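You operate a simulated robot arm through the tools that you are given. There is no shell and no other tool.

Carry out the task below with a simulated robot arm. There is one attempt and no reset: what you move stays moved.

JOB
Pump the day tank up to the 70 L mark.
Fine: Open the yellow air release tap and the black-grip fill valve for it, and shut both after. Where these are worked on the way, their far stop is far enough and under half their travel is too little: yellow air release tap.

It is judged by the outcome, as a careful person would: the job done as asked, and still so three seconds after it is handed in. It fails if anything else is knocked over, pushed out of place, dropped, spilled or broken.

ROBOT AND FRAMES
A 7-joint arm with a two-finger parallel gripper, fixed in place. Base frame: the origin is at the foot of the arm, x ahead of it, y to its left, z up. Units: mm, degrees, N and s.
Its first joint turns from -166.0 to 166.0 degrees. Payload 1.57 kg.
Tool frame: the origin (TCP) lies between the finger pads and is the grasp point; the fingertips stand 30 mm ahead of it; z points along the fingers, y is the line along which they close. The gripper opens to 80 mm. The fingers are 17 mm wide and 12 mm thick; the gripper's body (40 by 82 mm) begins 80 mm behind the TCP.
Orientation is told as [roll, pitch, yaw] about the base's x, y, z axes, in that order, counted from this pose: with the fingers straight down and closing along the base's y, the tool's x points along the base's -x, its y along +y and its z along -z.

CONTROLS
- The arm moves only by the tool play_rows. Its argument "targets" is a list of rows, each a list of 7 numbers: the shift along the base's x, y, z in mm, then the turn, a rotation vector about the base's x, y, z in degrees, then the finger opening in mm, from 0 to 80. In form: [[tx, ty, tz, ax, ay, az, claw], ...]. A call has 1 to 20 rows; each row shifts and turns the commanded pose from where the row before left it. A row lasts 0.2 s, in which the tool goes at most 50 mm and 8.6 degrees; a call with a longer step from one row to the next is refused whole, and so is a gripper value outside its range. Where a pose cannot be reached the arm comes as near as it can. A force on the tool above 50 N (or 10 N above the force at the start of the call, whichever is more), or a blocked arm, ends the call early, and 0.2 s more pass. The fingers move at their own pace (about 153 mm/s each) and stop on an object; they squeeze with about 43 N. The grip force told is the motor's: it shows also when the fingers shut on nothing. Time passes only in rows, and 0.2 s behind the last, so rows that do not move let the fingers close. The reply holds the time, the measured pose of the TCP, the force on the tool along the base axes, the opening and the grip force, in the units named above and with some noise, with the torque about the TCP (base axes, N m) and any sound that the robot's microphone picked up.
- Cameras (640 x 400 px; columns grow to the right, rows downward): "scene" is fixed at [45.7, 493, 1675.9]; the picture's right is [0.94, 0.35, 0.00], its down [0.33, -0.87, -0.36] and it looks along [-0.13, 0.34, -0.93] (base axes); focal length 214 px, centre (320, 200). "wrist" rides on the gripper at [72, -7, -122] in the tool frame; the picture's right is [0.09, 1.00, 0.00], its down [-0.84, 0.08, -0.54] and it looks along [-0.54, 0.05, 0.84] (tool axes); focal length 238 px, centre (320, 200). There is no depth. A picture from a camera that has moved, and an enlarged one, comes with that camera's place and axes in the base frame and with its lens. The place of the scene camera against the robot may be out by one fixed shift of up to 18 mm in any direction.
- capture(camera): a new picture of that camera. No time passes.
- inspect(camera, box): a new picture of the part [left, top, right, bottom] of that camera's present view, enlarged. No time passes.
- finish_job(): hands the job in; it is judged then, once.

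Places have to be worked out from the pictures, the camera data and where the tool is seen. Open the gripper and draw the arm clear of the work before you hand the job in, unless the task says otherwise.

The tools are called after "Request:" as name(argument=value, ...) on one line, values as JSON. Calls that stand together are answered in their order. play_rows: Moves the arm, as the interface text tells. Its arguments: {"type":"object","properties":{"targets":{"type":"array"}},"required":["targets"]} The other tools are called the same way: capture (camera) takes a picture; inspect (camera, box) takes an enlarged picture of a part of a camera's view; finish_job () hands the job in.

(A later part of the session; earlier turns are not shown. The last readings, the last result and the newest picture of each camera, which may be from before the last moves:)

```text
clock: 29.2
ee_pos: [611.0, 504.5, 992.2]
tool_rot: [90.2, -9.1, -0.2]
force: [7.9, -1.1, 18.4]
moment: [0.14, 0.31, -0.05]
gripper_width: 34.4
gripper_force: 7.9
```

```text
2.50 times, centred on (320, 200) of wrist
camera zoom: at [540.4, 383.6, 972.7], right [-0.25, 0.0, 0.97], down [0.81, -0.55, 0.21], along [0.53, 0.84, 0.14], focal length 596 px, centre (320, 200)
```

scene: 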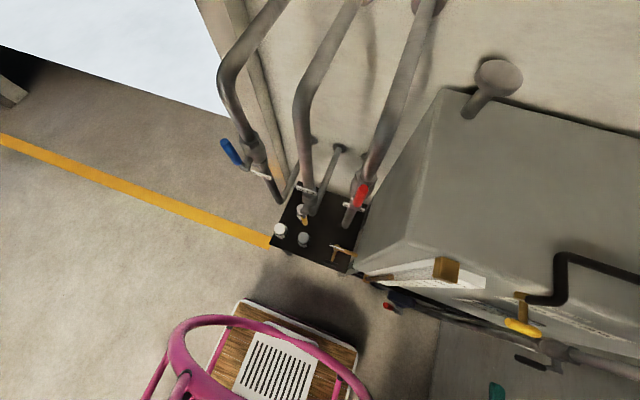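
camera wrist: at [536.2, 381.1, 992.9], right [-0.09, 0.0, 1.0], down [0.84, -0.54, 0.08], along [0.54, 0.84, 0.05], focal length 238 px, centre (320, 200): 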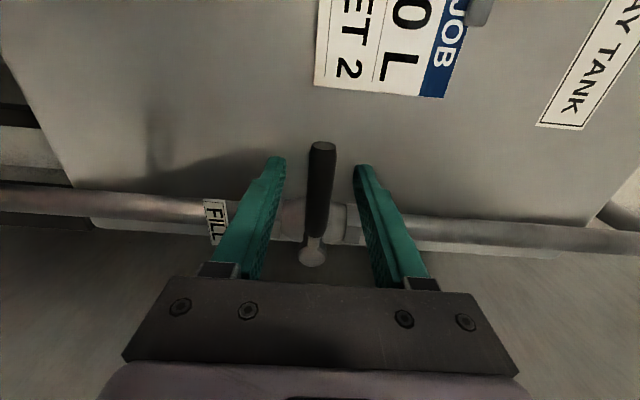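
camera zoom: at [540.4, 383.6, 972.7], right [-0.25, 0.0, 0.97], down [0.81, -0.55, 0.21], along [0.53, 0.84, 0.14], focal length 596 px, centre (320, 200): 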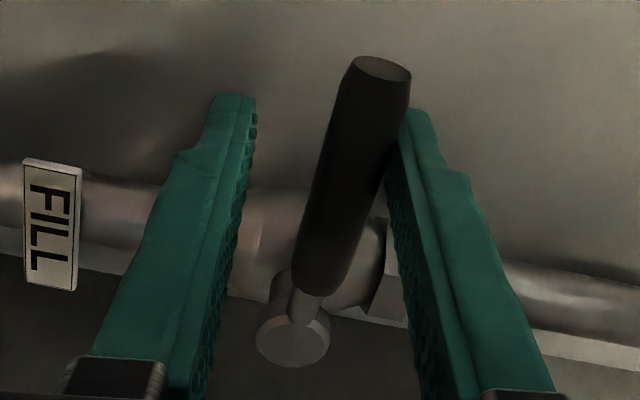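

Downward the lever does not follow (18 N, lever still horizontal), so it opens the other way. I return to level and try upward.

Request:
play_rows(targets=[[-0.5, 0, 3.7, 0, 3, 0, 24], [-0.3, 0, 3.7, 0, 3, 0, 24], [-0.1, 0, 3.7, 0, 3, 0, 24], [0, 0, 0, 0, 0, 0, 12], [0, 0, 0, 0, 0, 0, 12], [0, 0, 0, 0, 0, 0, 12]])

Request:
inspect(camera="wrist", box=[250, 120, 390, 280])

```text
clock: 30.6
ee_pos: [609.5, 503.5, 1000.0]
tool_rot: [90.0, 0.0, -0.2]
force: [-1.8, 0.2, 4.2]
moment: [0.05, -0.01, 0.06]
gripper_width: 15.3
gripper_force: 1.7
```

```text
2.50 times, centred on (320, 200) of wrist
camera zoom: at [536.2, 383.3, 993.0], right [-0.09, 0.0, 1.0], down [0.84, -0.54, 0.08], along [0.54, 0.84, 0.05], focal length 596 px, centre (320, 200)
```

zoom: 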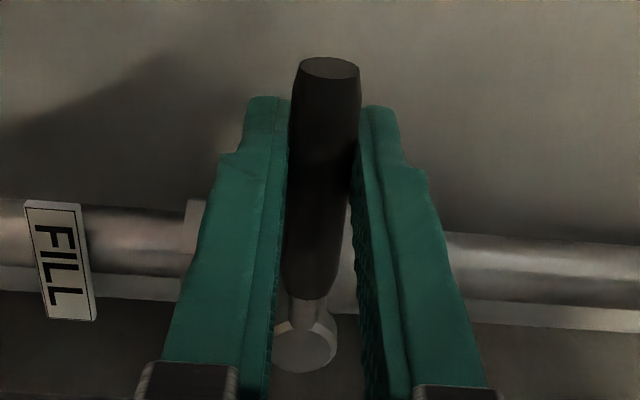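

The lever is held at 15.3 mm, level. I firm the grip and move up along the arc with matching rotation, watching the force.

Request:
play_rows(targets=[[0, 0, 0, 0, 0, 0, 6], [0.1, 0, 3.7, 0, 3, 0, 6], [0.3, 0, 3.7, 0, 3, 0, 6], [0.5, 0, 3.7, 0, 3, 0, 6]])

Request:
inspect(camera="wrist", box=[250, 120, 390, 280])

```text
clock: 31.6
ee_pos: [609.6, 503.7, 1010.7]
tool_rot: [89.9, 9.1, -0.1]
force: [-0.4, 7.5, -3.1]
moment: [-0.06, 0.13, -0.1]
gripper_width: 14.8
gripper_force: 30.8
```

```text
2.50 times, centred on (320, 200) of wrist
camera zoom: at [537.0, 383.2, 1015.6], right [0.07, 0.0, 1.0], down [0.84, -0.54, -0.05], along [0.54, 0.84, -0.04], focal length 596 px, centre (320, 200)
```

zoom: 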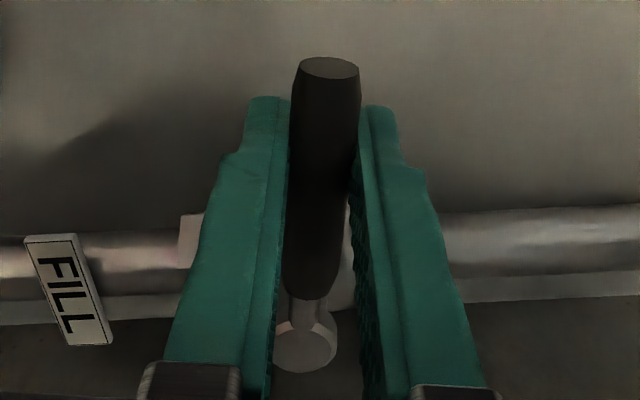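

It turns freely upward. I continue along the arc in 6° steps, checking forces.

Request:
play_rows(targets=[[1.5, 0, 7.3, 0, 6, 0, 6], [2.3, 0, 7.0, 0, 6, 0, 6], [3.0, 0, 6.8, 0, 6, 0, 6]])

```text
clock: 32.4
ee_pos: [616.8, 504.5, 1032.8]
tool_rot: [90.0, 27.0, -0.2]
force: [-2.6, 4.1, 1.8]
moment: [0.32, -0.01, 0.71]
gripper_width: 14.9
gripper_force: 31.0
```

Forces stay small, so the hub estimate fits. I carry on up to about 63°.

Request:
play_rows(targets=[[3.8, 0, 6.5, 0, 6, 0, 6], [4.3, 0, 6.0, 0, 6, 0, 6], [5.0, 0, 5.5, 0, 6, 0, 6], [5.4, 0, 5.0, 0, 6, 0, 6], [6.1, 0, 4.5, 0, 6, 0, 6], [6.4, 0, 3.7, 0, 6, 0, 6]])

Request:
inspect(camera="wrist", box=[250, 120, 390, 280])

```text
clock: 33.8
ee_pos: [648.5, 503.2, 1063.1]
tool_rot: [89.7, 63.1, -0.3]
force: [-2.8, -1.8, -3.2]
moment: [0.06, 0.23, 0.05]
gripper_width: 14.8
gripper_force: 30.7
```

```text
2.50 times, centred on (320, 200) of wrist
camera zoom: at [608.8, 383.3, 1124.6], right [0.85, 0.0, 0.53], down [0.45, -0.54, -0.71], along [0.29, 0.84, -0.46], focal length 596 px, centre (320, 200)
```

zoom: 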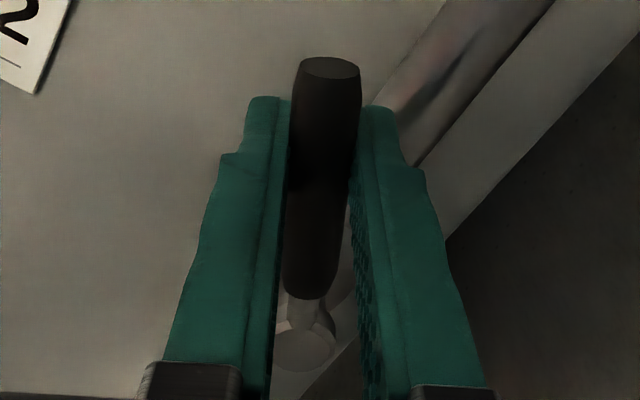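

Still free at 63°. I go on to about 90° where the lever should be in line with the pipe.

Request:
play_rows(targets=[[6.8, 0, 3.0, 0, 6, 0, 6], [7.0, 0, 2.3, 0, 6, 0, 6], [7.3, 0, 1.5, 0, 6, 0, 6], [7.4, 0, 0.8, 0, 6, 0, 6]])

Request:
inspect(camera="wrist", box=[250, 120, 390, 280])

```text
clock: 34.8
ee_pos: [676.5, 503.9, 1070.2]
tool_rot: [85.5, 87.2, -4.5]
force: [-1.3, 7.1, -13.8]
moment: [-0.28, 0.09, -0.01]
gripper_width: 14.9
gripper_force: 31.4
```

```text
2.50 times, centred on (320, 200) of wrist
camera zoom: at [665.5, 383.4, 1142.7], right [0.99, 0.0, 0.14], down [0.12, -0.55, -0.83], along [0.08, 0.84, -0.54], focal length 596 px, centre (320, 200)
```

zoom: 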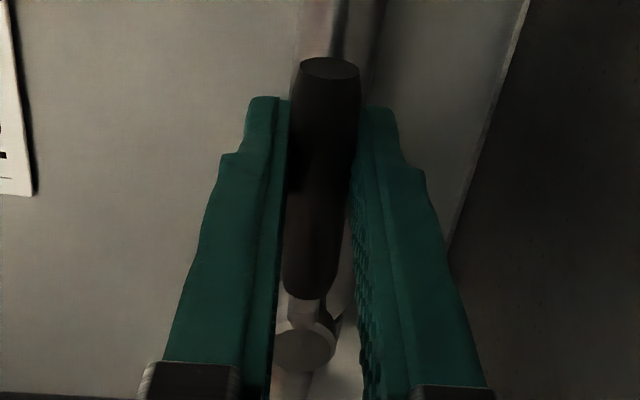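

At 87° with force mostly along the lever. I push the last few degrees to feel the stop, easing z slightly.

Request:
play_rows(targets=[[3.7, 0, -1, 0, 3, 0, 6], [3.0, 0, -0.5, 0, 3, 0, 6]])

```text
clock: 35.4
ee_pos: [680.3, 504.2, 1070.3]
tool_rot: [-90.4, 87.1, 179.8]
force: [-13.4, 0.2, 0.5]
moment: [0.01, -0.64, 0.13]
gripper_width: 15.2
gripper_force: 31.4
```

The stop is felt (13 N, 0.6 Nm): the fill valve is fully open. I ease off, release and withdraw.

Request:
play_rows(targets=[[-3, 0, 0, 0, -3, 0, 14], [0, 0, 0, 0, 0, 0, 40], [0, 0, 0, 0, 0, 0, 40], [0, -15, 0, 0, 0, 0, 40], [0, -20, 0, 0, 0, 0, 40], [0, -25, 0, 0, 0, 0, 40], [0, -30, 0, 0, 0, 0, 40], [0, -30, 0, 0, 0, 0, 40]])

Request:
capture(camera="wrist")

Request:
inspect(camera="scene", box=[460, 260, 640, 400])

```text
clock: 37.2
ee_pos: [679.8, 384.0, 1070.4]
tool_rot: [32.3, 90.0, -57.5]
force: [-0.8, 0.2, -0.1]
moment: [-0.01, 0.02, -0.04]
gripper_width: 40.0
gripper_force: 0.0
```

```text
taken
camera wrist: at [672.4, 262.8, 1142.1], right [1.0, 0.0, 0.09], down [0.08, -0.54, -0.84], along [0.05, 0.84, -0.54], focal length 238 px, centre (320, 200)
```

wrist: 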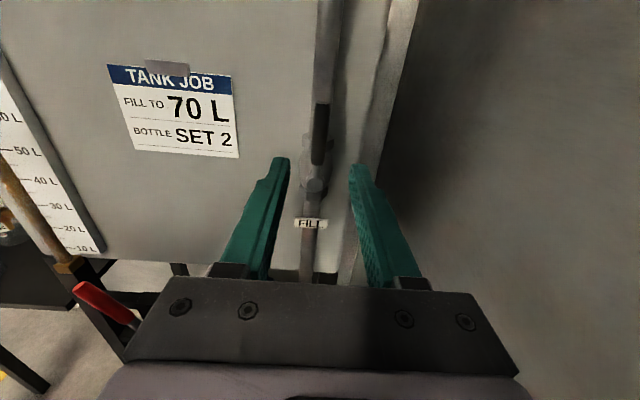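

```text
2.86 times, centred on (550, 330) of scene
camera zoom: at [45.7, 493.0, 1675.9], right [0.94, 0.35, 0.0], down [0.33, -0.87, -0.36], along [-0.13, 0.34, -0.93], focal length 613 px, centre (-337, -171)
```

zoom: 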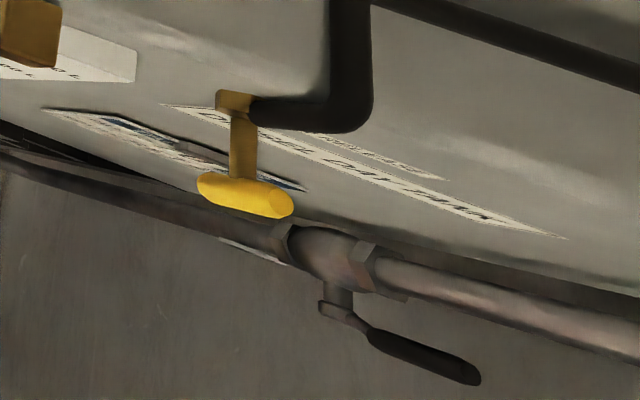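

Both the tap and the fill valve are open. Now to the pump: I move to a standoff in front of the red grip, tilting the tool about 29° to match the lever.

Request:
play_rows(targets=[[-25, 0, -24, 0, 0, 0, 60], [-25, 0, -24, 0, 0, 0, 60], [-25, 0, -24, 0, 0, 0, 60], [-25, 0, -24, 0, 0, 0, 60], [-25, 0, -24, 0, 0, 0, 60], [-25, 0, -24, 0, 0, 0, 60], [-25, 0, -24, 0, 0, 0, 60], [-25, 0, -24, 0, 0, 0, 60], [-25, 0, -24, 0, 0, 0, 60], [-25, 0, -24, 0, -7.3, 0, 60], [-25, 0, -24, 0, -7.3, 0, 60], [-24, 0, -24, 0, -7.3, 0, 60], [-24, 0, -24, 0, -7.3, 0, 60], [-24, 0, -24, 0, 0, 0, 60]])

Request:
capture(camera="wrist")

Request:
capture(camera="scene")

```text
clock: 40.3
ee_pos: [428.7, 387.8, 777.6]
tool_rot: [94.0, 52.2, -0.3]
force: [-0.1, 0.6, -0.1]
moment: [0.0, 0.0, -0.02]
gripper_width: 60.3
gripper_force: 0.0
stopped in row 14: the arm was blocked; the commanded pose is now the measured one
```

```text
taken
camera wrist: at [371.7, 266.6, 825.2], right [0.73, -0.07, 0.68], down [0.54, -0.55, -0.64], along [0.42, 0.83, -0.36], focal length 238 px, centre (320, 200)
```

wrist: 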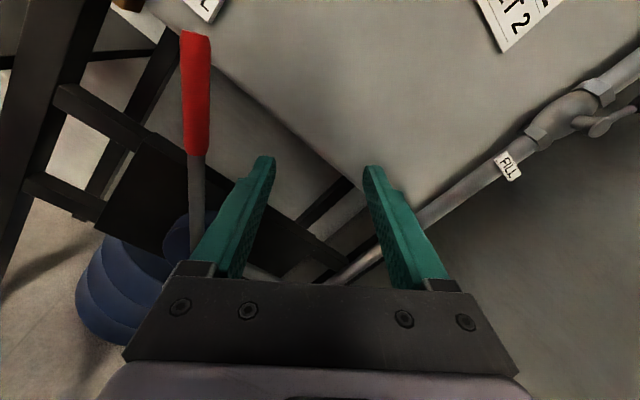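

```text
taken
```

scene: 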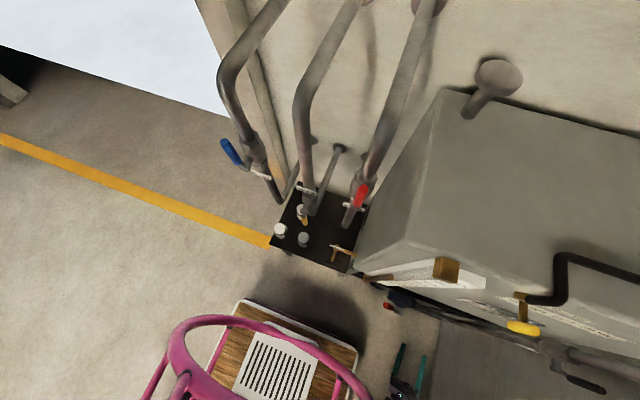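

The arm ran into its inner reach limit (tool force is zero, nothing touched). The lever is confirmed from (307, 510, 768) to (355, 508, 681). I back off to larger radius and yaw the tool so the wrist stays farther out, then approach diagonally.

Request:
play_rows(targets=[[14, 0, 10, 0, 0, 0, 60], [14, 0, 10, 0, 7.56, 0, 60], [14, 0, 8, 0, 7.56, 0, 60], [14, 0, 5, 0, 7.56, 0, 60], [10, 0, 0, 0, 7.56, 0, 60], [5, 0, 0, 0, 7.56, 0, 60], [0, 0, 0, 0, 0, 8.5, 60], [0, 0, 0, 0, 0, 8.5, 60], [0, 0, 0, 0, 0, 8.5, 60], [0, 0, 0, 0, 0, 8.5, 60]])

Request:
capture(camera="wrist")

```text
clock: 42.5
ee_pos: [494.9, 389.7, 812.5]
tool_rot: [-70.4, 89.6, -130.6]
force: [-0.8, -0.1, -0.5]
moment: [0.02, 0.0, 0.0]
gripper_width: 60.1
gripper_force: 0.0
```

```text
taken
camera wrist: at [550.4, 281.5, 884.3], right [0.86, 0.5, 0.09], down [0.33, -0.44, -0.84], along [-0.38, 0.75, -0.54], focal length 238 px, centre (320, 200)
```

wrist: 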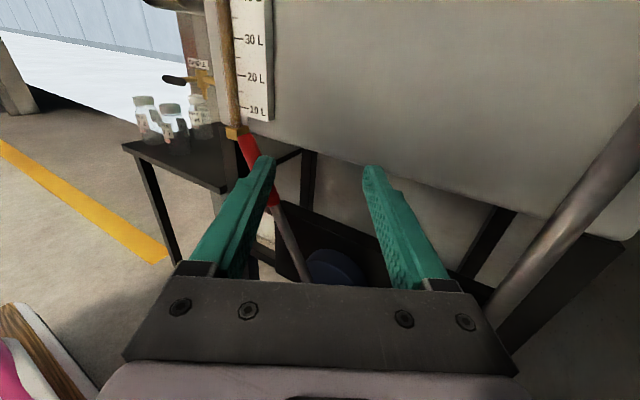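

The yawed orientation is reached without trouble. Now I tilt 29° to match the lever and move to the standoff on the lever's approach line.

Request:
play_rows(targets=[[-20, 3, -10, 0, -5.8, 0, 60], [-20, 3, -10, 0, -5.8, 0, 60], [-20, 4, -10, 0, -5.8, 0, 60], [-20, 4, -10, 0, -5.8, 0, 60], [-18, 5, -10, 0, -5.8, 0, 60], [-16, 5, -8, 0, 0, 0, 60]])

Request:
capture(camera="wrist")

```text
clock: 43.9
ee_pos: [382.6, 414.9, 754.1]
tool_rot: [59.9, 61.3, -0.6]
force: [0.1, -0.2, 0.4]
moment: [0.0, 0.03, -0.03]
gripper_width: 60.1
gripper_force: 0.2
```

```text
taken
camera wrist: at [395.2, 305.8, 842.7], right [0.72, 0.49, 0.5], down [0.7, -0.44, -0.57], along [-0.06, 0.75, -0.66], focal length 238 px, centre (320, 200)
```

wrist: 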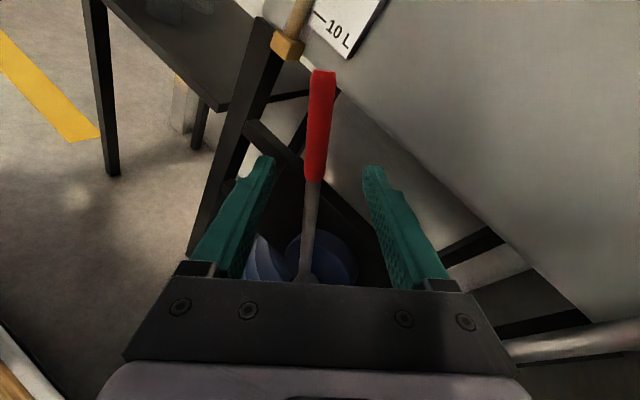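

The lever is lined up centrally between the fingers. I advance along the tool axis onto the red grip.

Request:
play_rows(targets=[[-6.6, 12.4, -3.6, 0, 0, 0, 60], [-6.6, 12.4, -3.6, 0, 0, 0, 60], [-6.6, 12.4, -3.6, 0, 0, 0, 60], [-6.6, 12.4, -3.6, 0, 0, 0, 60], [-6.6, 12.4, -3.6, 0, 0, 0, 60], [-6.6, 12.4, -3.6, 0, 0, 0, 60], [-6.6, 12.4, -3.6, 0, 0, 0, 60]])

Request:
capture(camera="wrist")

Request:
inspect(camera="scene", box=[360, 260, 500, 400])

```text
clock: 45.5
ee_pos: [337.3, 499.5, 728.5]
tool_rot: [60.0, 61.3, -0.6]
force: [0.1, 0.0, 0.2]
moment: [0.01, -0.02, 0.04]
gripper_width: 60.3
gripper_force: 0.1
```

```text
taken
camera wrist: at [348.8, 391.6, 818.6], right [0.72, 0.49, 0.49], down [0.7, -0.44, -0.57], along [-0.07, 0.75, -0.65], focal length 238 px, centre (320, 200)
```

wrist: 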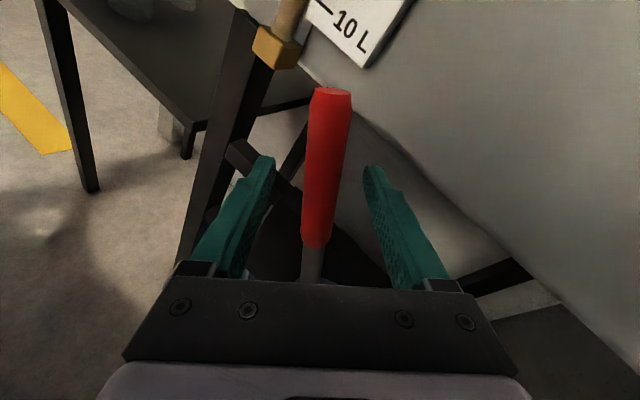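

```text
2.86 times, centred on (430, 330) of scene
camera zoom: at [45.7, 493.0, 1675.9], right [0.94, 0.35, 0.0], down [0.33, -0.87, -0.36], along [-0.13, 0.34, -0.93], focal length 613 px, centre (6, -171)
```

zoom: 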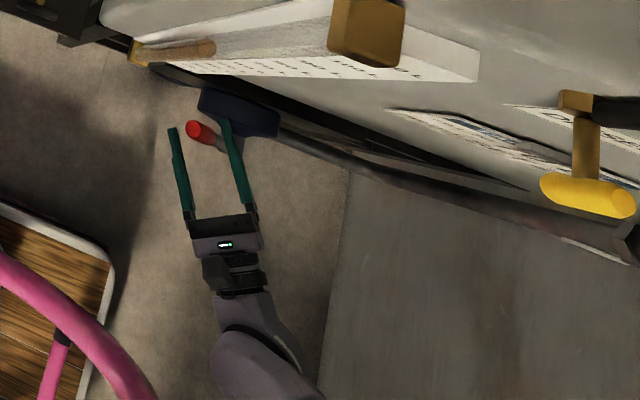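

The red grip is between the fingers. I close firmly on it.

Request:
play_rows(targets=[[0, 0, 0, 0, 0, 0, 12], [0, 0, 0, 0, 0, 0, 12], [0, 0, 0, 0, 0, 0, 12]])

Request:
capture(camera="wrist")

```text
clock: 46.3
ee_pos: [336.2, 501.3, 729.7]
tool_rot: [60.1, 61.3, -0.4]
force: [5.2, 9.7, 2.9]
moment: [-0.2, 0.24, -0.33]
gripper_width: 21.8
gripper_force: 34.5
```

```text
taken
camera wrist: at [349.6, 392.4, 819.1], right [0.72, 0.49, 0.5], down [0.69, -0.44, -0.57], along [-0.06, 0.75, -0.65], focal length 238 px, centre (320, 200)
```

wrist: 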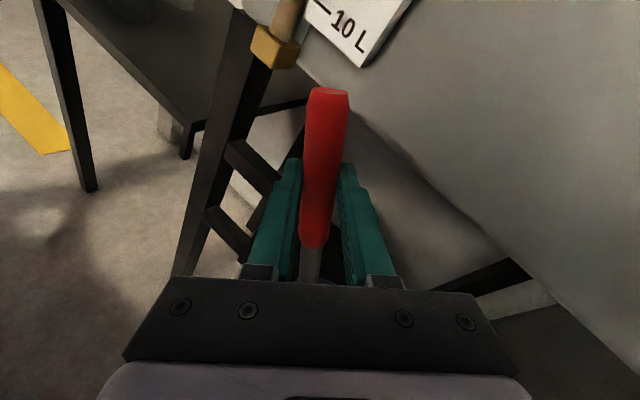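

Held at 21.8 mm. I start a slow swing to the right along the arc about the pump hub, 9° first, to feel the resistance.

Request:
play_rows(targets=[[11.4, 0, 5.7, 0, 3, 0, 10], [11.6, 0, 5.2, 0, 3, 0, 10], [11.9, 0, 4.5, 0, 3, 0, 10]])

Request:
capture(camera="wrist")

```text
clock: 47.1
ee_pos: [370.8, 500.0, 743.8]
tool_rot: [59.4, 70.2, -0.8]
force: [1.2, 23.0, -19.5]
moment: [-0.22, -0.36, -0.18]
gripper_width: 21.7
gripper_force: 34.6
```

```text
taken
camera wrist: at [397.5, 392.2, 830.3], right [0.78, 0.49, 0.38], down [0.6, -0.44, -0.67], along [-0.17, 0.75, -0.64], focal length 238 px, centre (320, 200)
```

wrist: 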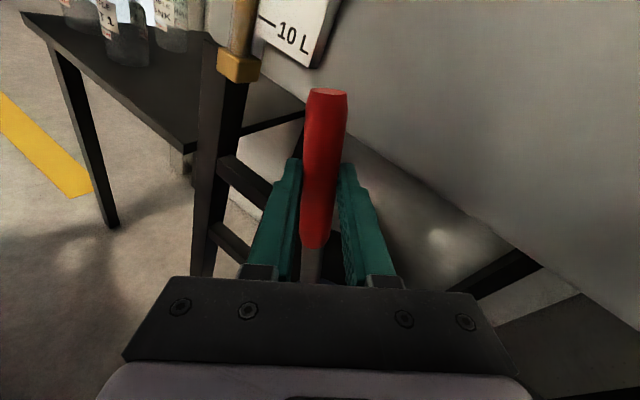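

The lever follows with little tangential load; a pull of about 20 N along the lever and in y shows small offsets, which I correct while going on.

Request:
play_rows(targets=[[16.2, 1.5, 3.5, 0, 4, 0, 10], [16.5, 0.5, 3.2, 0, 4, 0, 10], [16.8, 0, 2.3, 0, 4, 0, 10]])

```text
clock: 47.9
ee_pos: [420.7, 500.2, 754.2]
tool_rot: [58.7, 82.4, -1.6]
force: [-5.9, -23.5, 6.6]
moment: [1.01, -0.01, 0.6]
gripper_width: 22.1
gripper_force: 35.1
```

Now the y force has flipped sign, so I take a little y back and continue the swing past vertical.

Request:
play_rows(targets=[[16.9, -1, 2.0, 0, 4, 0, 10], [16.9, 0, 0.8, 0, 4, 0, 10], [17, 0, -0.8, 0, 4, 0, 10]])

Request:
capture(camera="wrist")

```text
clock: 48.7
ee_pos: [471.0, 501.1, 754.8]
tool_rot: [-116.2, 85.8, -176.7]
force: [-0.3, -7.3, -4.7]
moment: [0.06, -0.9, 0.09]
gripper_width: 21.9
gripper_force: 34.9
```

```text
taken
camera wrist: at [530.5, 392.1, 823.0], right [0.87, 0.49, 0.03], down [0.27, -0.44, -0.86], along [-0.41, 0.75, -0.51], focal length 238 px, centre (320, 200)
```

wrist: 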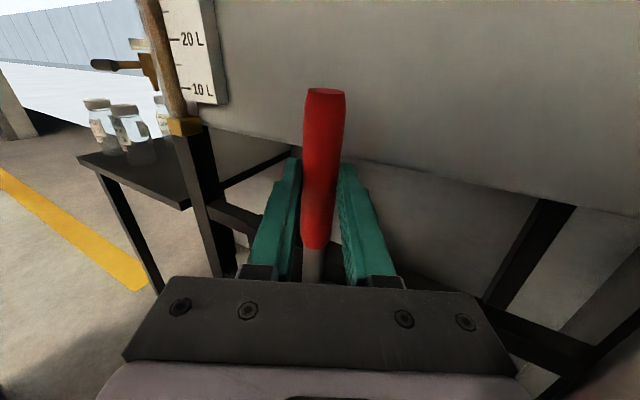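

Running smoothly past vertical. I continue to the right, watching for the far stop.

Request:
play_rows(targets=[[16.9, -0.3, -2, 0, 4, 0, 10], [16.6, 0, -3.1, 0, 4, 0, 10], [16.4, 0, -4.3, 0, 4, 0, 10]])

```text
clock: 49.5
ee_pos: [521.0, 500.5, 746.0]
tool_rot: [-118.9, 73.7, -179.2]
force: [-1.1, -10.0, -0.6]
moment: [0.65, -0.61, -0.04]
gripper_width: 22.2
gripper_force: 34.6
```

Request:
play_rows(targets=[[16.1, -0.5, -5.4, 0, 4, 0, 10], [15.7, 0, -6.6, 0, 4, 0, 10], [15.2, 0, -7.6, 0, 4, 0, 10]])

Request:
capture(camera="wrist")

```text
clock: 50.3
ee_pos: [568.7, 501.0, 725.3]
tool_rot: [-119.2, 61.7, -179.6]
force: [1.7, 2.7, -0.3]
moment: [0.54, -0.67, -0.22]
gripper_width: 22.0
gripper_force: 35.0
```

```text
taken
camera wrist: at [649.6, 392.1, 764.4], right [0.8, 0.49, -0.33], down [-0.1, -0.44, -0.89], along [-0.59, 0.75, -0.3], focal length 238 px, centre (320, 200)
```

wrist: 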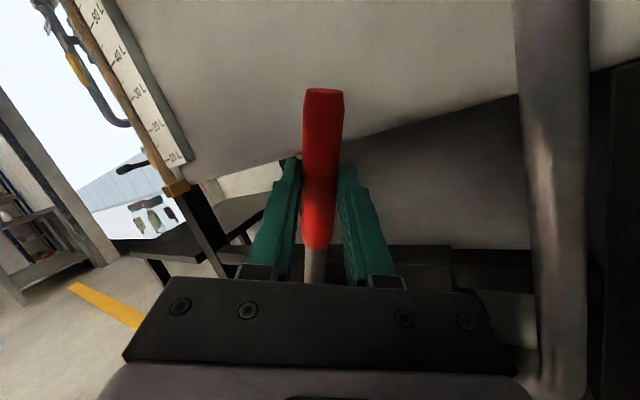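

No stop yet at about +29°. I try an enlarged view toward the gauge from here to see the level after this half stroke.

Request:
inspect(camera="wrist", box=[0, 0, 300, 4])

```text
2.13 times, centred on (150, 2) of wrist
camera zoom: at [649.6, 392.1, 764.4], right [0.8, 0.49, -0.33], down [-0.1, -0.44, -0.89], along [-0.59, 0.75, -0.3], focal length 508 px, centre (683, 622)
```

zoom: 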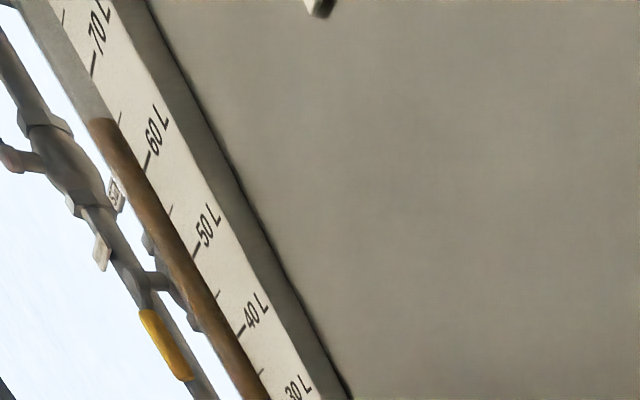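

The level still reads about 66 L. I go on to the right to find the lever's far stop.

Request:
play_rows(targets=[[14.6, 0, -8.6, 0, 4, 0, 10], [13.9, 0, -9.7, 0, 4, 0, 10]])

Request:
inspect(camera="wrist", box=[0, 0, 300, 4])

```text
clock: 50.7
ee_pos: [576.0, 500.0, 717.1]
tool_rot: [-119.4, 56.5, -179.0]
force: [-16.5, -2.5, 8.6]
moment: [0.1, -0.2, 0.21]
gripper_width: 24.7
gripper_force: 8.4
out of reach, approached as far as the arm can: row 2
stopped in row 2: the force on the tool passed its limit at 77 N (the readings are from after the stop); the commanded pose is now the measured one
```

```text
2.13 times, centred on (150, 2) of wrist
camera zoom: at [662.4, 393.2, 747.0], right [0.77, 0.5, -0.4], down [-0.18, -0.44, -0.88], along [-0.62, 0.75, -0.25], focal length 508 px, centre (683, 622)
```

zoom: 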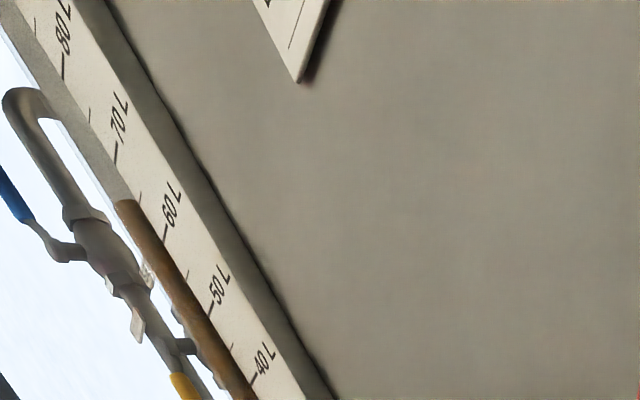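

That is the right-hand stop at about +30° (so the stroke is ±30°); I must stop short of it. I re-centre on the lever, then make the return stroke.

Request:
play_rows(targets=[[0, 0.5, 6, 0, -3.2, 0, 10], [0, 0, 0, 0, 0, 0, 10], [-15, 0, 7.6, 0, -4, 0, 10], [-15.7, 0, 6.6, 0, -4, 0, 10], [-16.1, 0, 5.4, 0, -4, 0, 10]])

Request:
capture(camera="wrist")

```text
clock: 51.9
ee_pos: [533.9, 501.2, 742.3]
tool_rot: [-118.7, 71.8, -178.7]
force: [2.9, -21.5, -18.4]
moment: [-0.17, -0.84, 0.11]
gripper_width: 22.3
gripper_force: 34.6
```

```text
taken
camera wrist: at [608.1, 392.5, 794.3], right [0.85, 0.5, -0.18], down [0.06, -0.44, -0.9], along [-0.53, 0.75, -0.4], focal length 238 px, centre (320, 200)
```

wrist: 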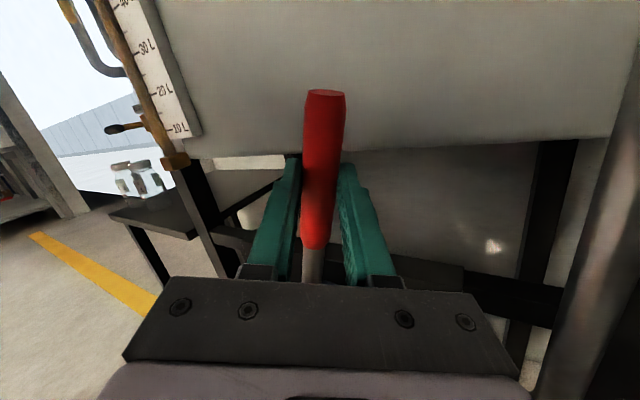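

The lever follows back. I correct y and z slightly and continue left.

Request:
play_rows(targets=[[-16.4, -1.2, 2.8, 0, -4, 0, 10], [-16.6, 0, 2.5, 0, -4, 0, 10], [-16.9, 0, 1.7, 0, -4, 0, 10], [-17, 0, 0.8, 0, -4, 0, 10], [-16.9, 0, -0.4, 0, -4, 0, 10]])

```text
clock: 53.1
ee_pos: [447.3, 502.4, 752.2]
tool_rot: [59.1, 88.3, -1.2]
force: [5.3, 13.6, 28.5]
moment: [0.7, -0.15, -0.16]
gripper_width: 21.6
gripper_force: 35.0
```

Vertical now; a 28 N push along the lever says I am about 1 mm low. Correct and continue toward the left stop.

Request:
play_rows(targets=[[-16.9, 0.5, -0.2, 0, -4, 0, 10], [-16.8, 0, -2.4, 0, -4, 0, 10], [-16.5, 0, -3.7, 0, -4, 0, 10], [-16.2, 0, -5.0, 0, -4, 0, 10]])

Request:
inspect(camera="wrist", box=[80, 0, 380, 4])

```text
clock: 54.1
ee_pos: [380.5, 500.8, 740.0]
tool_rot: [59.6, 72.3, -0.5]
force: [-3.9, 10.6, 26.6]
moment: [0.85, 0.13, 0.06]
gripper_width: 22.2
gripper_force: 35.4
```

```text
2.13 times, centred on (230, 2) of wrist
camera zoom: at [410.4, 392.6, 825.6], right [0.79, 0.5, 0.35], down [0.58, -0.43, -0.69], along [-0.19, 0.75, -0.63], focal length 508 px, centre (512, 622)
```

zoom: 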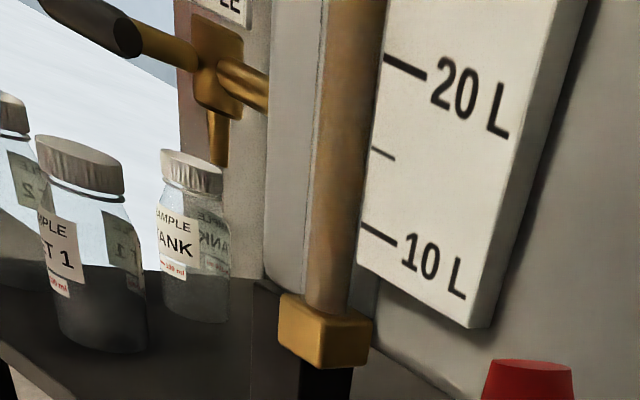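

Near the left end; I correct z up 2 mm and complete the stroke to just short of the left stop.

Request:
play_rows(targets=[[-15.8, 0.3, -4.0, 0, -4, 0, 10], [-15.3, 0, -6.8, 0, -4, 0, 10], [-8, 0, -4, 0, -2, 0, 10]])

Request:
capture(camera="wrist")

```text
clock: 54.9
ee_pos: [342.1, 499.7, 724.9]
tool_rot: [59.5, 62.2, -0.4]
force: [-6.4, 19.0, 18.3]
moment: [0.18, -0.11, -0.23]
gripper_width: 21.8
gripper_force: 34.7
```

```text
taken
camera wrist: at [356.6, 392.6, 814.6], right [0.72, 0.5, 0.48], down [0.69, -0.43, -0.58], along [-0.08, 0.75, -0.66], focal length 238 px, centre (320, 200)
```

wrist: 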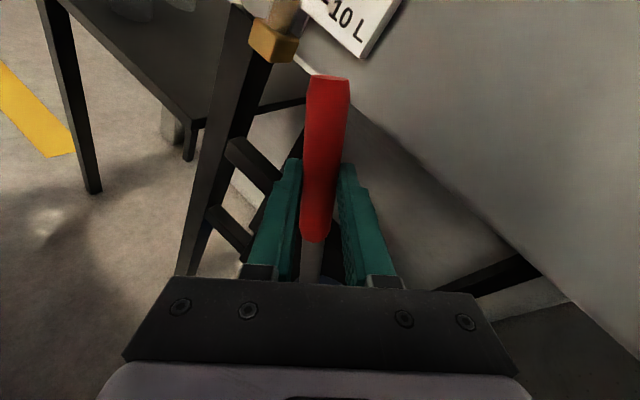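

A full double stroke is done. I now swing right again in one call, on the fitted circle (hub 452/515, radius about 239.5), ending short of the right stop, then check the gauge.

Request:
play_rows(targets=[[12.5, 0.7, 8.0, 0, 3.6, 0, 10], [15.5, 0, 6.3, 0, 4, 0, 10], [15.9, 0, 5.1, 0, 4, 0, 10], [16.2, 0, 4.1, 0, 4, 0, 10], [16.5, 0, 2.9, 0, 4, 0, 10], [16.6, 0, 1.7, 0, 4, 0, 10], [16.7, 0, 0.6, 0, 4, 0, 10], [16.7, 0, -0.6, 0, 4, 0, 10], [16.6, 0, -1.7, 0, 4, 0, 10], [16.5, 0, -2.9, 0, 4, 0, 10], [16.2, 0, -4.1, 0, 4, 0, 10], [15.9, 0, -5.1, 0, 4, 0, 10], [15.5, 0, -6.3, 0, 4, 0, 10], [15, 0, -7.3, 0, 4, 0, 10]])

Request:
inspect(camera="wrist", box=[0, 0, 160, 2])

Request:
inspect(camera="wrist", box=[0, 0, 300, 4])

```text
clock: 57.9
ee_pos: [565.0, 501.4, 724.6]
tool_rot: [-119.2, 62.1, -179.1]
force: [-9.7, -23.5, -20.0]
moment: [0.28, -0.69, 0.2]
gripper_width: 22.5
gripper_force: 34.6
```

```text
4.00 times, centred on (80, 1) of wrist
camera zoom: at [647.5, 393.3, 763.5], right [0.8, 0.5, -0.33], down [-0.09, -0.44, -0.89], along [-0.59, 0.75, -0.31], focal length 953 px, centre (1280, 996)
```

zoom: 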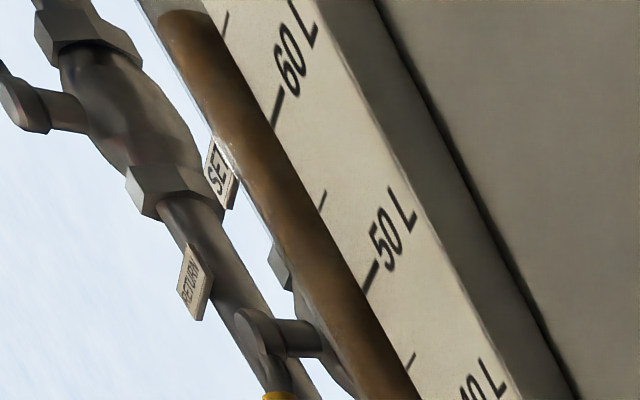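

```text
2.13 times, centred on (150, 2) of wrist
camera zoom: at [647.5, 393.3, 763.5], right [0.8, 0.5, -0.33], down [-0.09, -0.44, -0.89], along [-0.59, 0.75, -0.31], focal length 508 px, centre (683, 622)
```

zoom: 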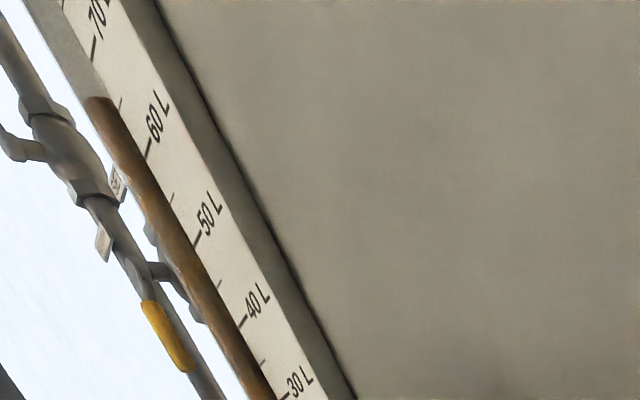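

Compared with the same view before, the level has risen by about 0.9 L for one double stroke. I make the return stroke left and again right, then compare.

Request:
play_rows(targets=[[-15, -0.6, 6.3, 0, -4, 0, 10], [-15.5, 0, 6.3, 0, -4, 0, 10], [-15.9, 0, 5.1, 0, -4, 0, 10], [-16.2, 0, 4.1, 0, -4, 0, 10], [-16.5, 0, 2.9, 0, -4, 0, 10], [-16.6, 0, 1.7, 0, -4, 0, 10], [-16.7, 0, 0.6, 0, -4, 0, 10], [-16.7, 0, -0.6, 0, -4, 0, 10], [-16.6, 0, -1.7, 0, -4, 0, 10], [-16.5, 0, -2.9, 0, -4, 0, 10], [-16.2, 0, -4.1, 0, -4, 0, 10], [-15.9, 0, -5.1, 0, -4, 0, 10], [-15.5, 0, -6.3, 0, -4, 0, 10], [-14.5, 0, -7, 0, -4, 0, 10]])

```text
clock: 60.9
ee_pos: [340.5, 499.6, 725.7]
tool_rot: [59.6, 61.9, -0.3]
force: [-10.0, 12.4, 23.8]
moment: [0.77, 0.48, 0.21]
gripper_width: 21.8
gripper_force: 34.7
```

The left end is reached cleanly. Now the swing right again.

Request:
play_rows(targets=[[14.5, 0.5, 7.8, 0, 4, 0, 10], [15.5, 0, 6.3, 0, 4, 0, 10], [15.9, 0, 5.1, 0, 4, 0, 10], [16.2, 0, 4.1, 0, 4, 0, 10], [16.5, 0, 2.9, 0, 4, 0, 10], [16.6, 0, 1.7, 0, 4, 0, 10], [16.7, 0, 0.6, 0, 4, 0, 10], [16.7, 0, -0.6, 0, 4, 0, 10], [16.6, 0, -1.7, 0, 4, 0, 10], [16.5, 0, -2.9, 0, 4, 0, 10], [16.2, 0, -4.1, 0, 4, 0, 10], [15.9, 0, -5.1, 0, 4, 0, 10], [15.5, 0, -6.3, 0, 4, 0, 10], [15, 0, -7.3, 0, 4, 0, 10]])

Request:
inspect(camera="wrist", box=[0, 0, 300, 4])

```text
clock: 63.9
ee_pos: [566.0, 501.8, 723.8]
tool_rot: [-119.2, 62.1, -179.1]
force: [-10.4, -18.1, -22.7]
moment: [0.06, -0.76, 0.14]
gripper_width: 22.4
gripper_force: 34.8
```

```text
2.13 times, centred on (150, 2) of wrist
camera zoom: at [647.9, 393.4, 761.8], right [0.8, 0.5, -0.33], down [-0.09, -0.44, -0.89], along [-0.59, 0.75, -0.31], focal length 508 px, centre (683, 622)
```

zoom: 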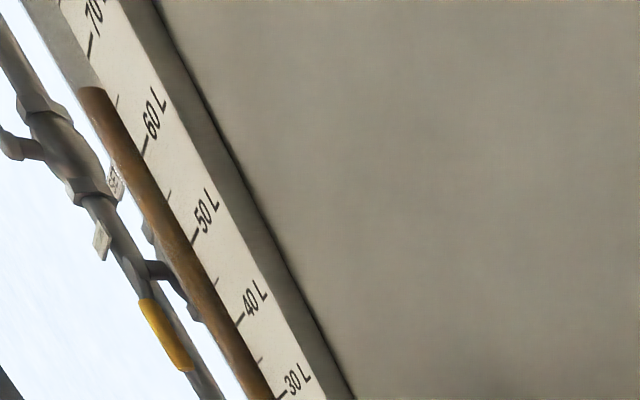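

By triangulation: 60 L is at z≈1024 and 70 L at z≈1072; the level reads about 67.5 L now, rising about 0.7–0.8 L per double stroke. I continue: left stroke.

Request:
play_rows(targets=[[-15, -0.6, 6.3, 0, -4, 0, 10], [-15.5, 0, 6.3, 0, -4, 0, 10], [-15.9, 0, 5.1, 0, -4, 0, 10], [-16.2, 0, 4.1, 0, -4, 0, 10], [-16.5, 0, 2.9, 0, -4, 0, 10], [-16.6, 0, 1.7, 0, -4, 0, 10], [-16.7, 0, 0.6, 0, -4, 0, 10], [-16.7, 0, -0.6, 0, -4, 0, 10], [-16.6, 0, -1.7, 0, -4, 0, 10], [-16.5, 0, -2.9, 0, -4, 0, 10], [-16.2, 0, -4.1, 0, -4, 0, 10], [-15.9, 0, -5.1, 0, -4, 0, 10], [-15.5, 0, -6.3, 0, -4, 0, 10], [-14.5, 0, -7, 0, -4, 0, 10]])

Request:
inspect(camera="wrist", box=[120, 0, 520, 2])

```text
clock: 66.9
ee_pos: [339.8, 501.8, 725.6]
tool_rot: [59.7, 61.9, -0.2]
force: [-10.0, 9.4, 27.3]
moment: [0.55, 0.29, 0.12]
gripper_width: 22.1
gripper_force: 34.8
```

```text
1.60 times, centred on (320, 1) of wrist
camera zoom: at [353.6, 393.0, 815.0], right [0.72, 0.5, 0.49], down [0.69, -0.43, -0.58], along [-0.08, 0.75, -0.66], focal length 381 px, centre (320, 518)
```

zoom: 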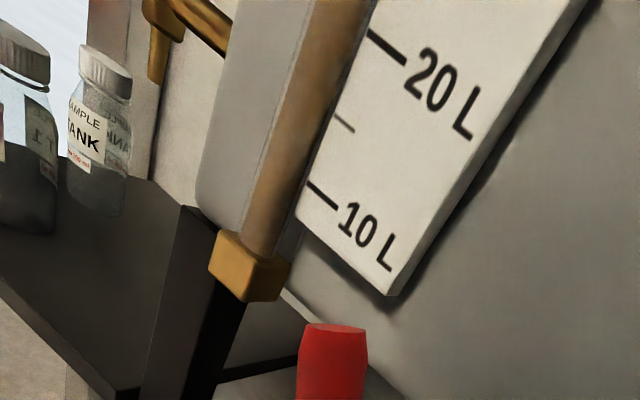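

Next the right stroke, then I read the gauge again.

Request:
play_rows(targets=[[14.5, 0.5, 7.8, 0, 4, 0, 10], [15.5, 0, 6.3, 0, 4, 0, 10], [15.9, 0, 5.1, 0, 4, 0, 10], [16.2, 0, 4.1, 0, 4, 0, 10], [16.5, 0, 2.9, 0, 4, 0, 10], [16.6, 0, 1.7, 0, 4, 0, 10], [16.7, 0, 0.6, 0, 4, 0, 10], [16.7, 0, -0.6, 0, 4, 0, 10], [16.6, 0, -1.7, 0, 4, 0, 10], [16.5, 0, -2.9, 0, 4, 0, 10], [16.2, 0, -4.1, 0, 4, 0, 10], [15.9, 0, -5.1, 0, 4, 0, 10], [15.5, 0, -6.3, 0, 4, 0, 10], [15, 0, -7.3, 0, 4, 0, 10]])

Request:
inspect(camera="wrist", box=[0, 0, 300, 4])

```text
clock: 69.9
ee_pos: [566.3, 500.9, 721.8]
tool_rot: [-119.0, 62.1, -178.8]
force: [-10.3, -11.4, -24.3]
moment: [-0.24, -0.98, 0.15]
gripper_width: 22.3
gripper_force: 35.2
```

```text
2.13 times, centred on (150, 2) of wrist
camera zoom: at [648.1, 392.6, 761.1], right [0.8, 0.5, -0.33], down [-0.09, -0.44, -0.89], along [-0.59, 0.75, -0.31], focal length 508 px, centre (683, 622)
```

zoom: 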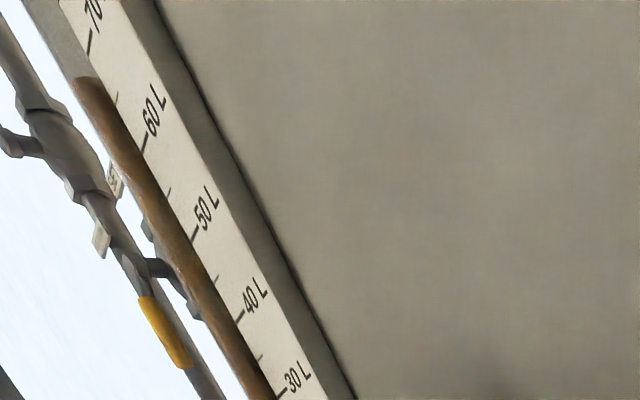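

The level is about 68.3 L. One more double stroke, then a precise look: left stroke first.

Request:
play_rows(targets=[[-15, -0.3, 6.3, 0, -4, 0, 10], [-15.5, 0, 6.5, 0, -4, 0, 10], [-15.9, 0, 5.3, 0, -4, 0, 10], [-16.2, 0, 4.3, 0, -4, 0, 10], [-16.5, 0, 3.1, 0, -4, 0, 10], [-16.6, 0, 1.9, 0, -4, 0, 10], [-16.7, 0, 0.8, 0, -4, 0, 10], [-16.7, 0, -0.4, 0, -4, 0, 10], [-16.6, 0, -1.5, 0, -4, 0, 10], [-16.5, 0, -2.7, 0, -4, 0, 10], [-16.2, 0, -3.9, 0, -4, 0, 10], [-15.9, 0, -4.9, 0, -4, 0, 10], [-15.5, 0, -6.1, 0, -4, 0, 10], [-14.5, 0, -6.8, 0, -4, 0, 10]])

```text
clock: 72.9
ee_pos: [338.9, 499.9, 727.9]
tool_rot: [59.7, 61.8, -0.4]
force: [-10.5, 16.6, 23.2]
moment: [0.59, 0.4, 0.08]
gripper_width: 21.7
gripper_force: 34.4
```

Request:
play_rows(targets=[[14.5, 0.5, 7.6, 0, 4, 0, 10], [15.5, 0, 6.1, 0, 4, 0, 10], [15.9, 0, 4.9, 0, 4, 0, 10], [16.2, 0, 3.9, 0, 4, 0, 10], [16.5, 0, 2.7, 0, 4, 0, 10], [16.6, 0, 1.5, 0, 4, 0, 10], [16.7, 0, 0.4, 0, 4, 0, 10], [16.7, 0, -0.8, 0, 4, 0, 10], [16.6, 0, -1.9, 0, 4, 0, 10], [16.5, 0, -3.1, 0, 4, 0, 10], [16.2, 0, -4.3, 0, 4, 0, 10], [15.9, 0, -5.3, 0, 4, 0, 10], [15.5, 0, -6.5, 0, 4, 0, 10], [15, 0, -7.5, 0, 4, 0, 10]])

Request:
inspect(camera="wrist", box=[0, 0, 300, 4])

Request:
inspect(camera="wrist", box=[0, 0, 240, 2])

```text
clock: 75.9
ee_pos: [565.3, 500.5, 724.2]
tool_rot: [-119.3, 62.0, -179.1]
force: [-9.0, -14.2, -18.1]
moment: [0.0, -0.85, 0.11]
gripper_width: 22.2
gripper_force: 34.9
```

```text
2.13 times, centred on (150, 2) of wrist
camera zoom: at [647.8, 392.8, 762.7], right [0.8, 0.5, -0.33], down [-0.09, -0.44, -0.9], along [-0.59, 0.75, -0.3], focal length 508 px, centre (683, 622)
```

zoom: 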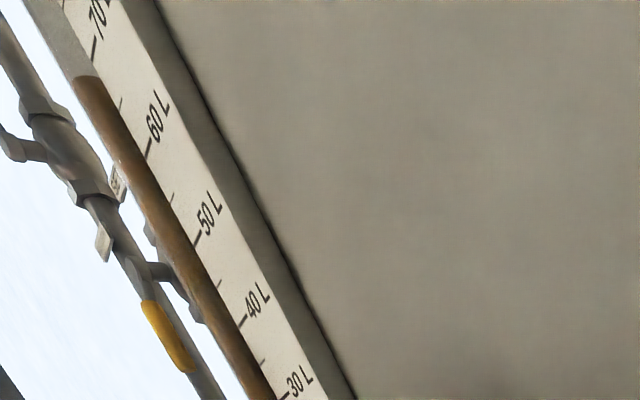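

```text
2.67 times, centred on (120, 1) of wrist
camera zoom: at [647.8, 392.8, 762.7], right [0.8, 0.5, -0.33], down [-0.09, -0.44, -0.9], along [-0.59, 0.75, -0.3], focal length 636 px, centre (853, 731)
```

zoom: 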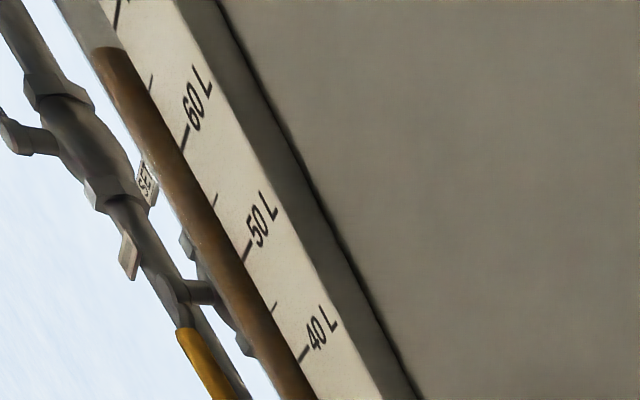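

The level rises steadily, about 0.7 L per double stroke, and is near 69 L. One more double stroke, then I release and take a level, square look at the gauge.

Request:
play_rows(targets=[[-15, -0.3, 6.3, 0, -4, 0, 10], [-15.5, 0, 6.5, 0, -4, 0, 10], [-15.9, 0, 5.3, 0, -4, 0, 10], [-16.2, 0, 4.3, 0, -4, 0, 10], [-16.5, 0, 3.1, 0, -4, 0, 10], [-16.6, 0, 1.9, 0, -4, 0, 10], [-16.7, 0, 0.8, 0, -4, 0, 10], [-16.7, 0, -0.4, 0, -4, 0, 10], [-16.6, 0, -1.5, 0, -4, 0, 10], [-16.5, 0, -2.7, 0, -4, 0, 10], [-16.2, 0, -3.9, 0, -4, 0, 10], [-15.9, 0, -4.9, 0, -4, 0, 10], [-15.5, 0, -6.1, 0, -4, 0, 10], [-14.5, 0, -6.8, 0, -4, 0, 10]])

```text
clock: 78.9
ee_pos: [338.4, 502.0, 727.3]
tool_rot: [59.6, 61.8, -0.5]
force: [-7.3, 2.8, 15.0]
moment: [0.78, 0.61, 0.38]
gripper_width: 22.1
gripper_force: 34.5
```

Now the right stroke to finish this double stroke.

Request:
play_rows(targets=[[14.5, 0.2, 7.6, 0, 4, 0, 10], [15.5, 0, 6.1, 0, 4, 0, 10], [15.9, 0, 4.9, 0, 4, 0, 10], [16.2, 0, 3.9, 0, 4, 0, 10], [16.5, 0, 2.7, 0, 4, 0, 10], [16.6, 0, 1.5, 0, 4, 0, 10], [16.7, 0, 0.4, 0, 4, 0, 10], [16.7, 0, -0.8, 0, 4, 0, 10], [16.6, 0, -1.9, 0, 4, 0, 10], [16.5, 0, -3.1, 0, 4, 0, 10], [16.2, 0, -4.3, 0, 4, 0, 10], [15.9, 0, -5.3, 0, 4, 0, 10], [15.5, 0, -6.5, 0, 4, 0, 10], [15, 0, -7.5, 0, 4, 0, 10]])

Request:
inspect(camera="wrist", box=[0, 0, 300, 4])

```text
clock: 81.9
ee_pos: [567.1, 501.1, 724.0]
tool_rot: [-119.4, 62.2, -179.3]
force: [0.3, 11.4, -0.4]
moment: [0.15, -0.74, -0.23]
gripper_width: 22.1
gripper_force: 35.5
```

```text
2.13 times, centred on (150, 2) of wrist
camera zoom: at [648.6, 393.6, 761.9], right [0.8, 0.5, -0.32], down [-0.09, -0.44, -0.9], along [-0.59, 0.75, -0.3], focal length 508 px, centre (683, 622)
```

zoom: 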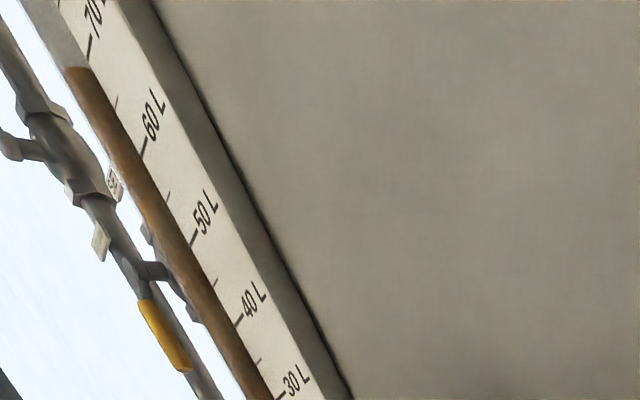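

About 69.7–69.8 L by comparison. I release the lever, withdraw, and go to a pose with the camera at the 70 L height (z≈1072) to read the gauge without parallax.

Request:
play_rows(targets=[[0, 0, 0, 0, 0, 0, 56], [0, 0, 0, 0, 0, 0, 56], [9, -17.5, -5, 0, 0, 0, 56], [9, -17.5, -5, 0, 0, 0, 56], [9, -17.5, -5, 0, 0, 0, 56], [9, -17.5, -5, 0, 0, 0, 56], [9, -17.5, -5, 0, 0, 0, 56], [-5, -15, 20, 0, -7, 0, 56], [-5, -15, 20, 0, -7, 0, 56], [-5, -15, 20, 0, -7, 0, 56], [-5, -15, 20, 0, -7, 0, 56]])

Request:
capture(camera="wrist")

```text
clock: 84.3
ee_pos: [588.3, 351.7, 778.8]
tool_rot: [3.2, 89.7, -56.9]
force: [0.6, 0.5, 0.2]
moment: [0.03, 0.04, -0.04]
gripper_width: 56.0
gripper_force: 0.1
```

```text
taken
camera wrist: at [643.1, 244.0, 850.2], right [0.86, 0.5, 0.09], down [0.34, -0.44, -0.83], along [-0.37, 0.75, -0.55], focal length 238 px, centre (320, 200)
```

wrist: 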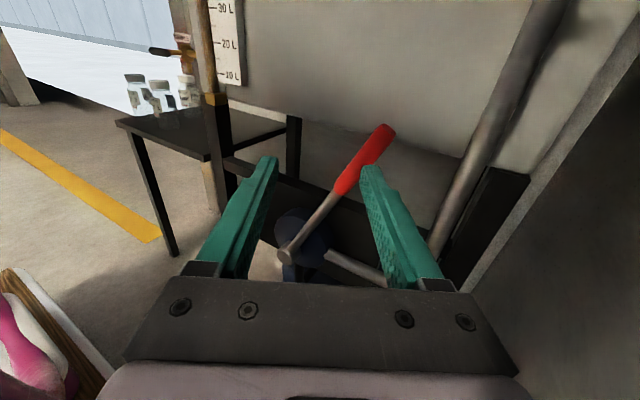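

The lever rests at the right. Now I twist the tool and rise so the camera sits level with the 70 L mark.

Request:
play_rows(targets=[[-9, -5, 27, 4.09, -7.08, 0, 56], [-9, -5, 27, 4.09, -7.08, 0, 56], [-9, -5, 27, 4.09, -7.08, 0, 56], [-9, -5, 27, 4.09, -7.08, 0, 56], [-9, -5, 27, 4.09, -7.08, 0, 56], [-9, -5, 27, 4.09, -7.08, 0, 56], [-9, -5, 27, 4.09, -7.08, 0, 56], [-9, -5, 27, 4.09, -7.08, 0, 56], [-9, -5, 27, 4.09, -7.08, 0, 56], [-9, -5, 27, 4.09, -7.08, 0, 56], [-9, -5, 28, 4.09, -7.08, 0, 56]])

Request:
capture(camera="wrist")

```text
clock: 86.7
ee_pos: [492.1, 298.9, 1077.3]
tool_rot: [90.0, 0.0, 29.7]
force: [-0.8, 0.0, 0.2]
moment: [-0.03, 0.02, -0.02]
gripper_width: 56.1
gripper_force: 0.1
```

```text
taken
camera wrist: at [489.2, 157.8, 1069.9], right [-0.08, -0.05, 1.0], down [1.0, -0.06, 0.08], along [0.05, 1.0, 0.05], focal length 238 px, centre (320, 200)
```

wrist: 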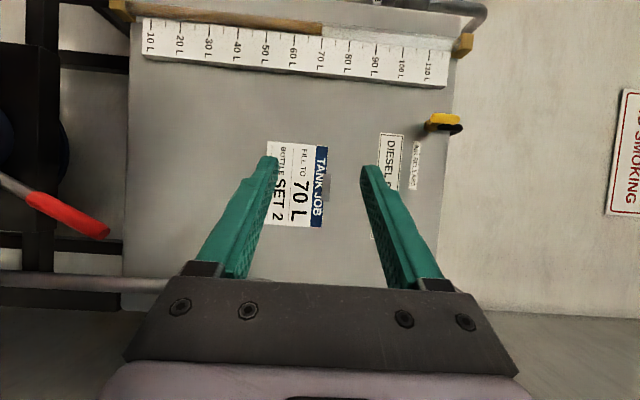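

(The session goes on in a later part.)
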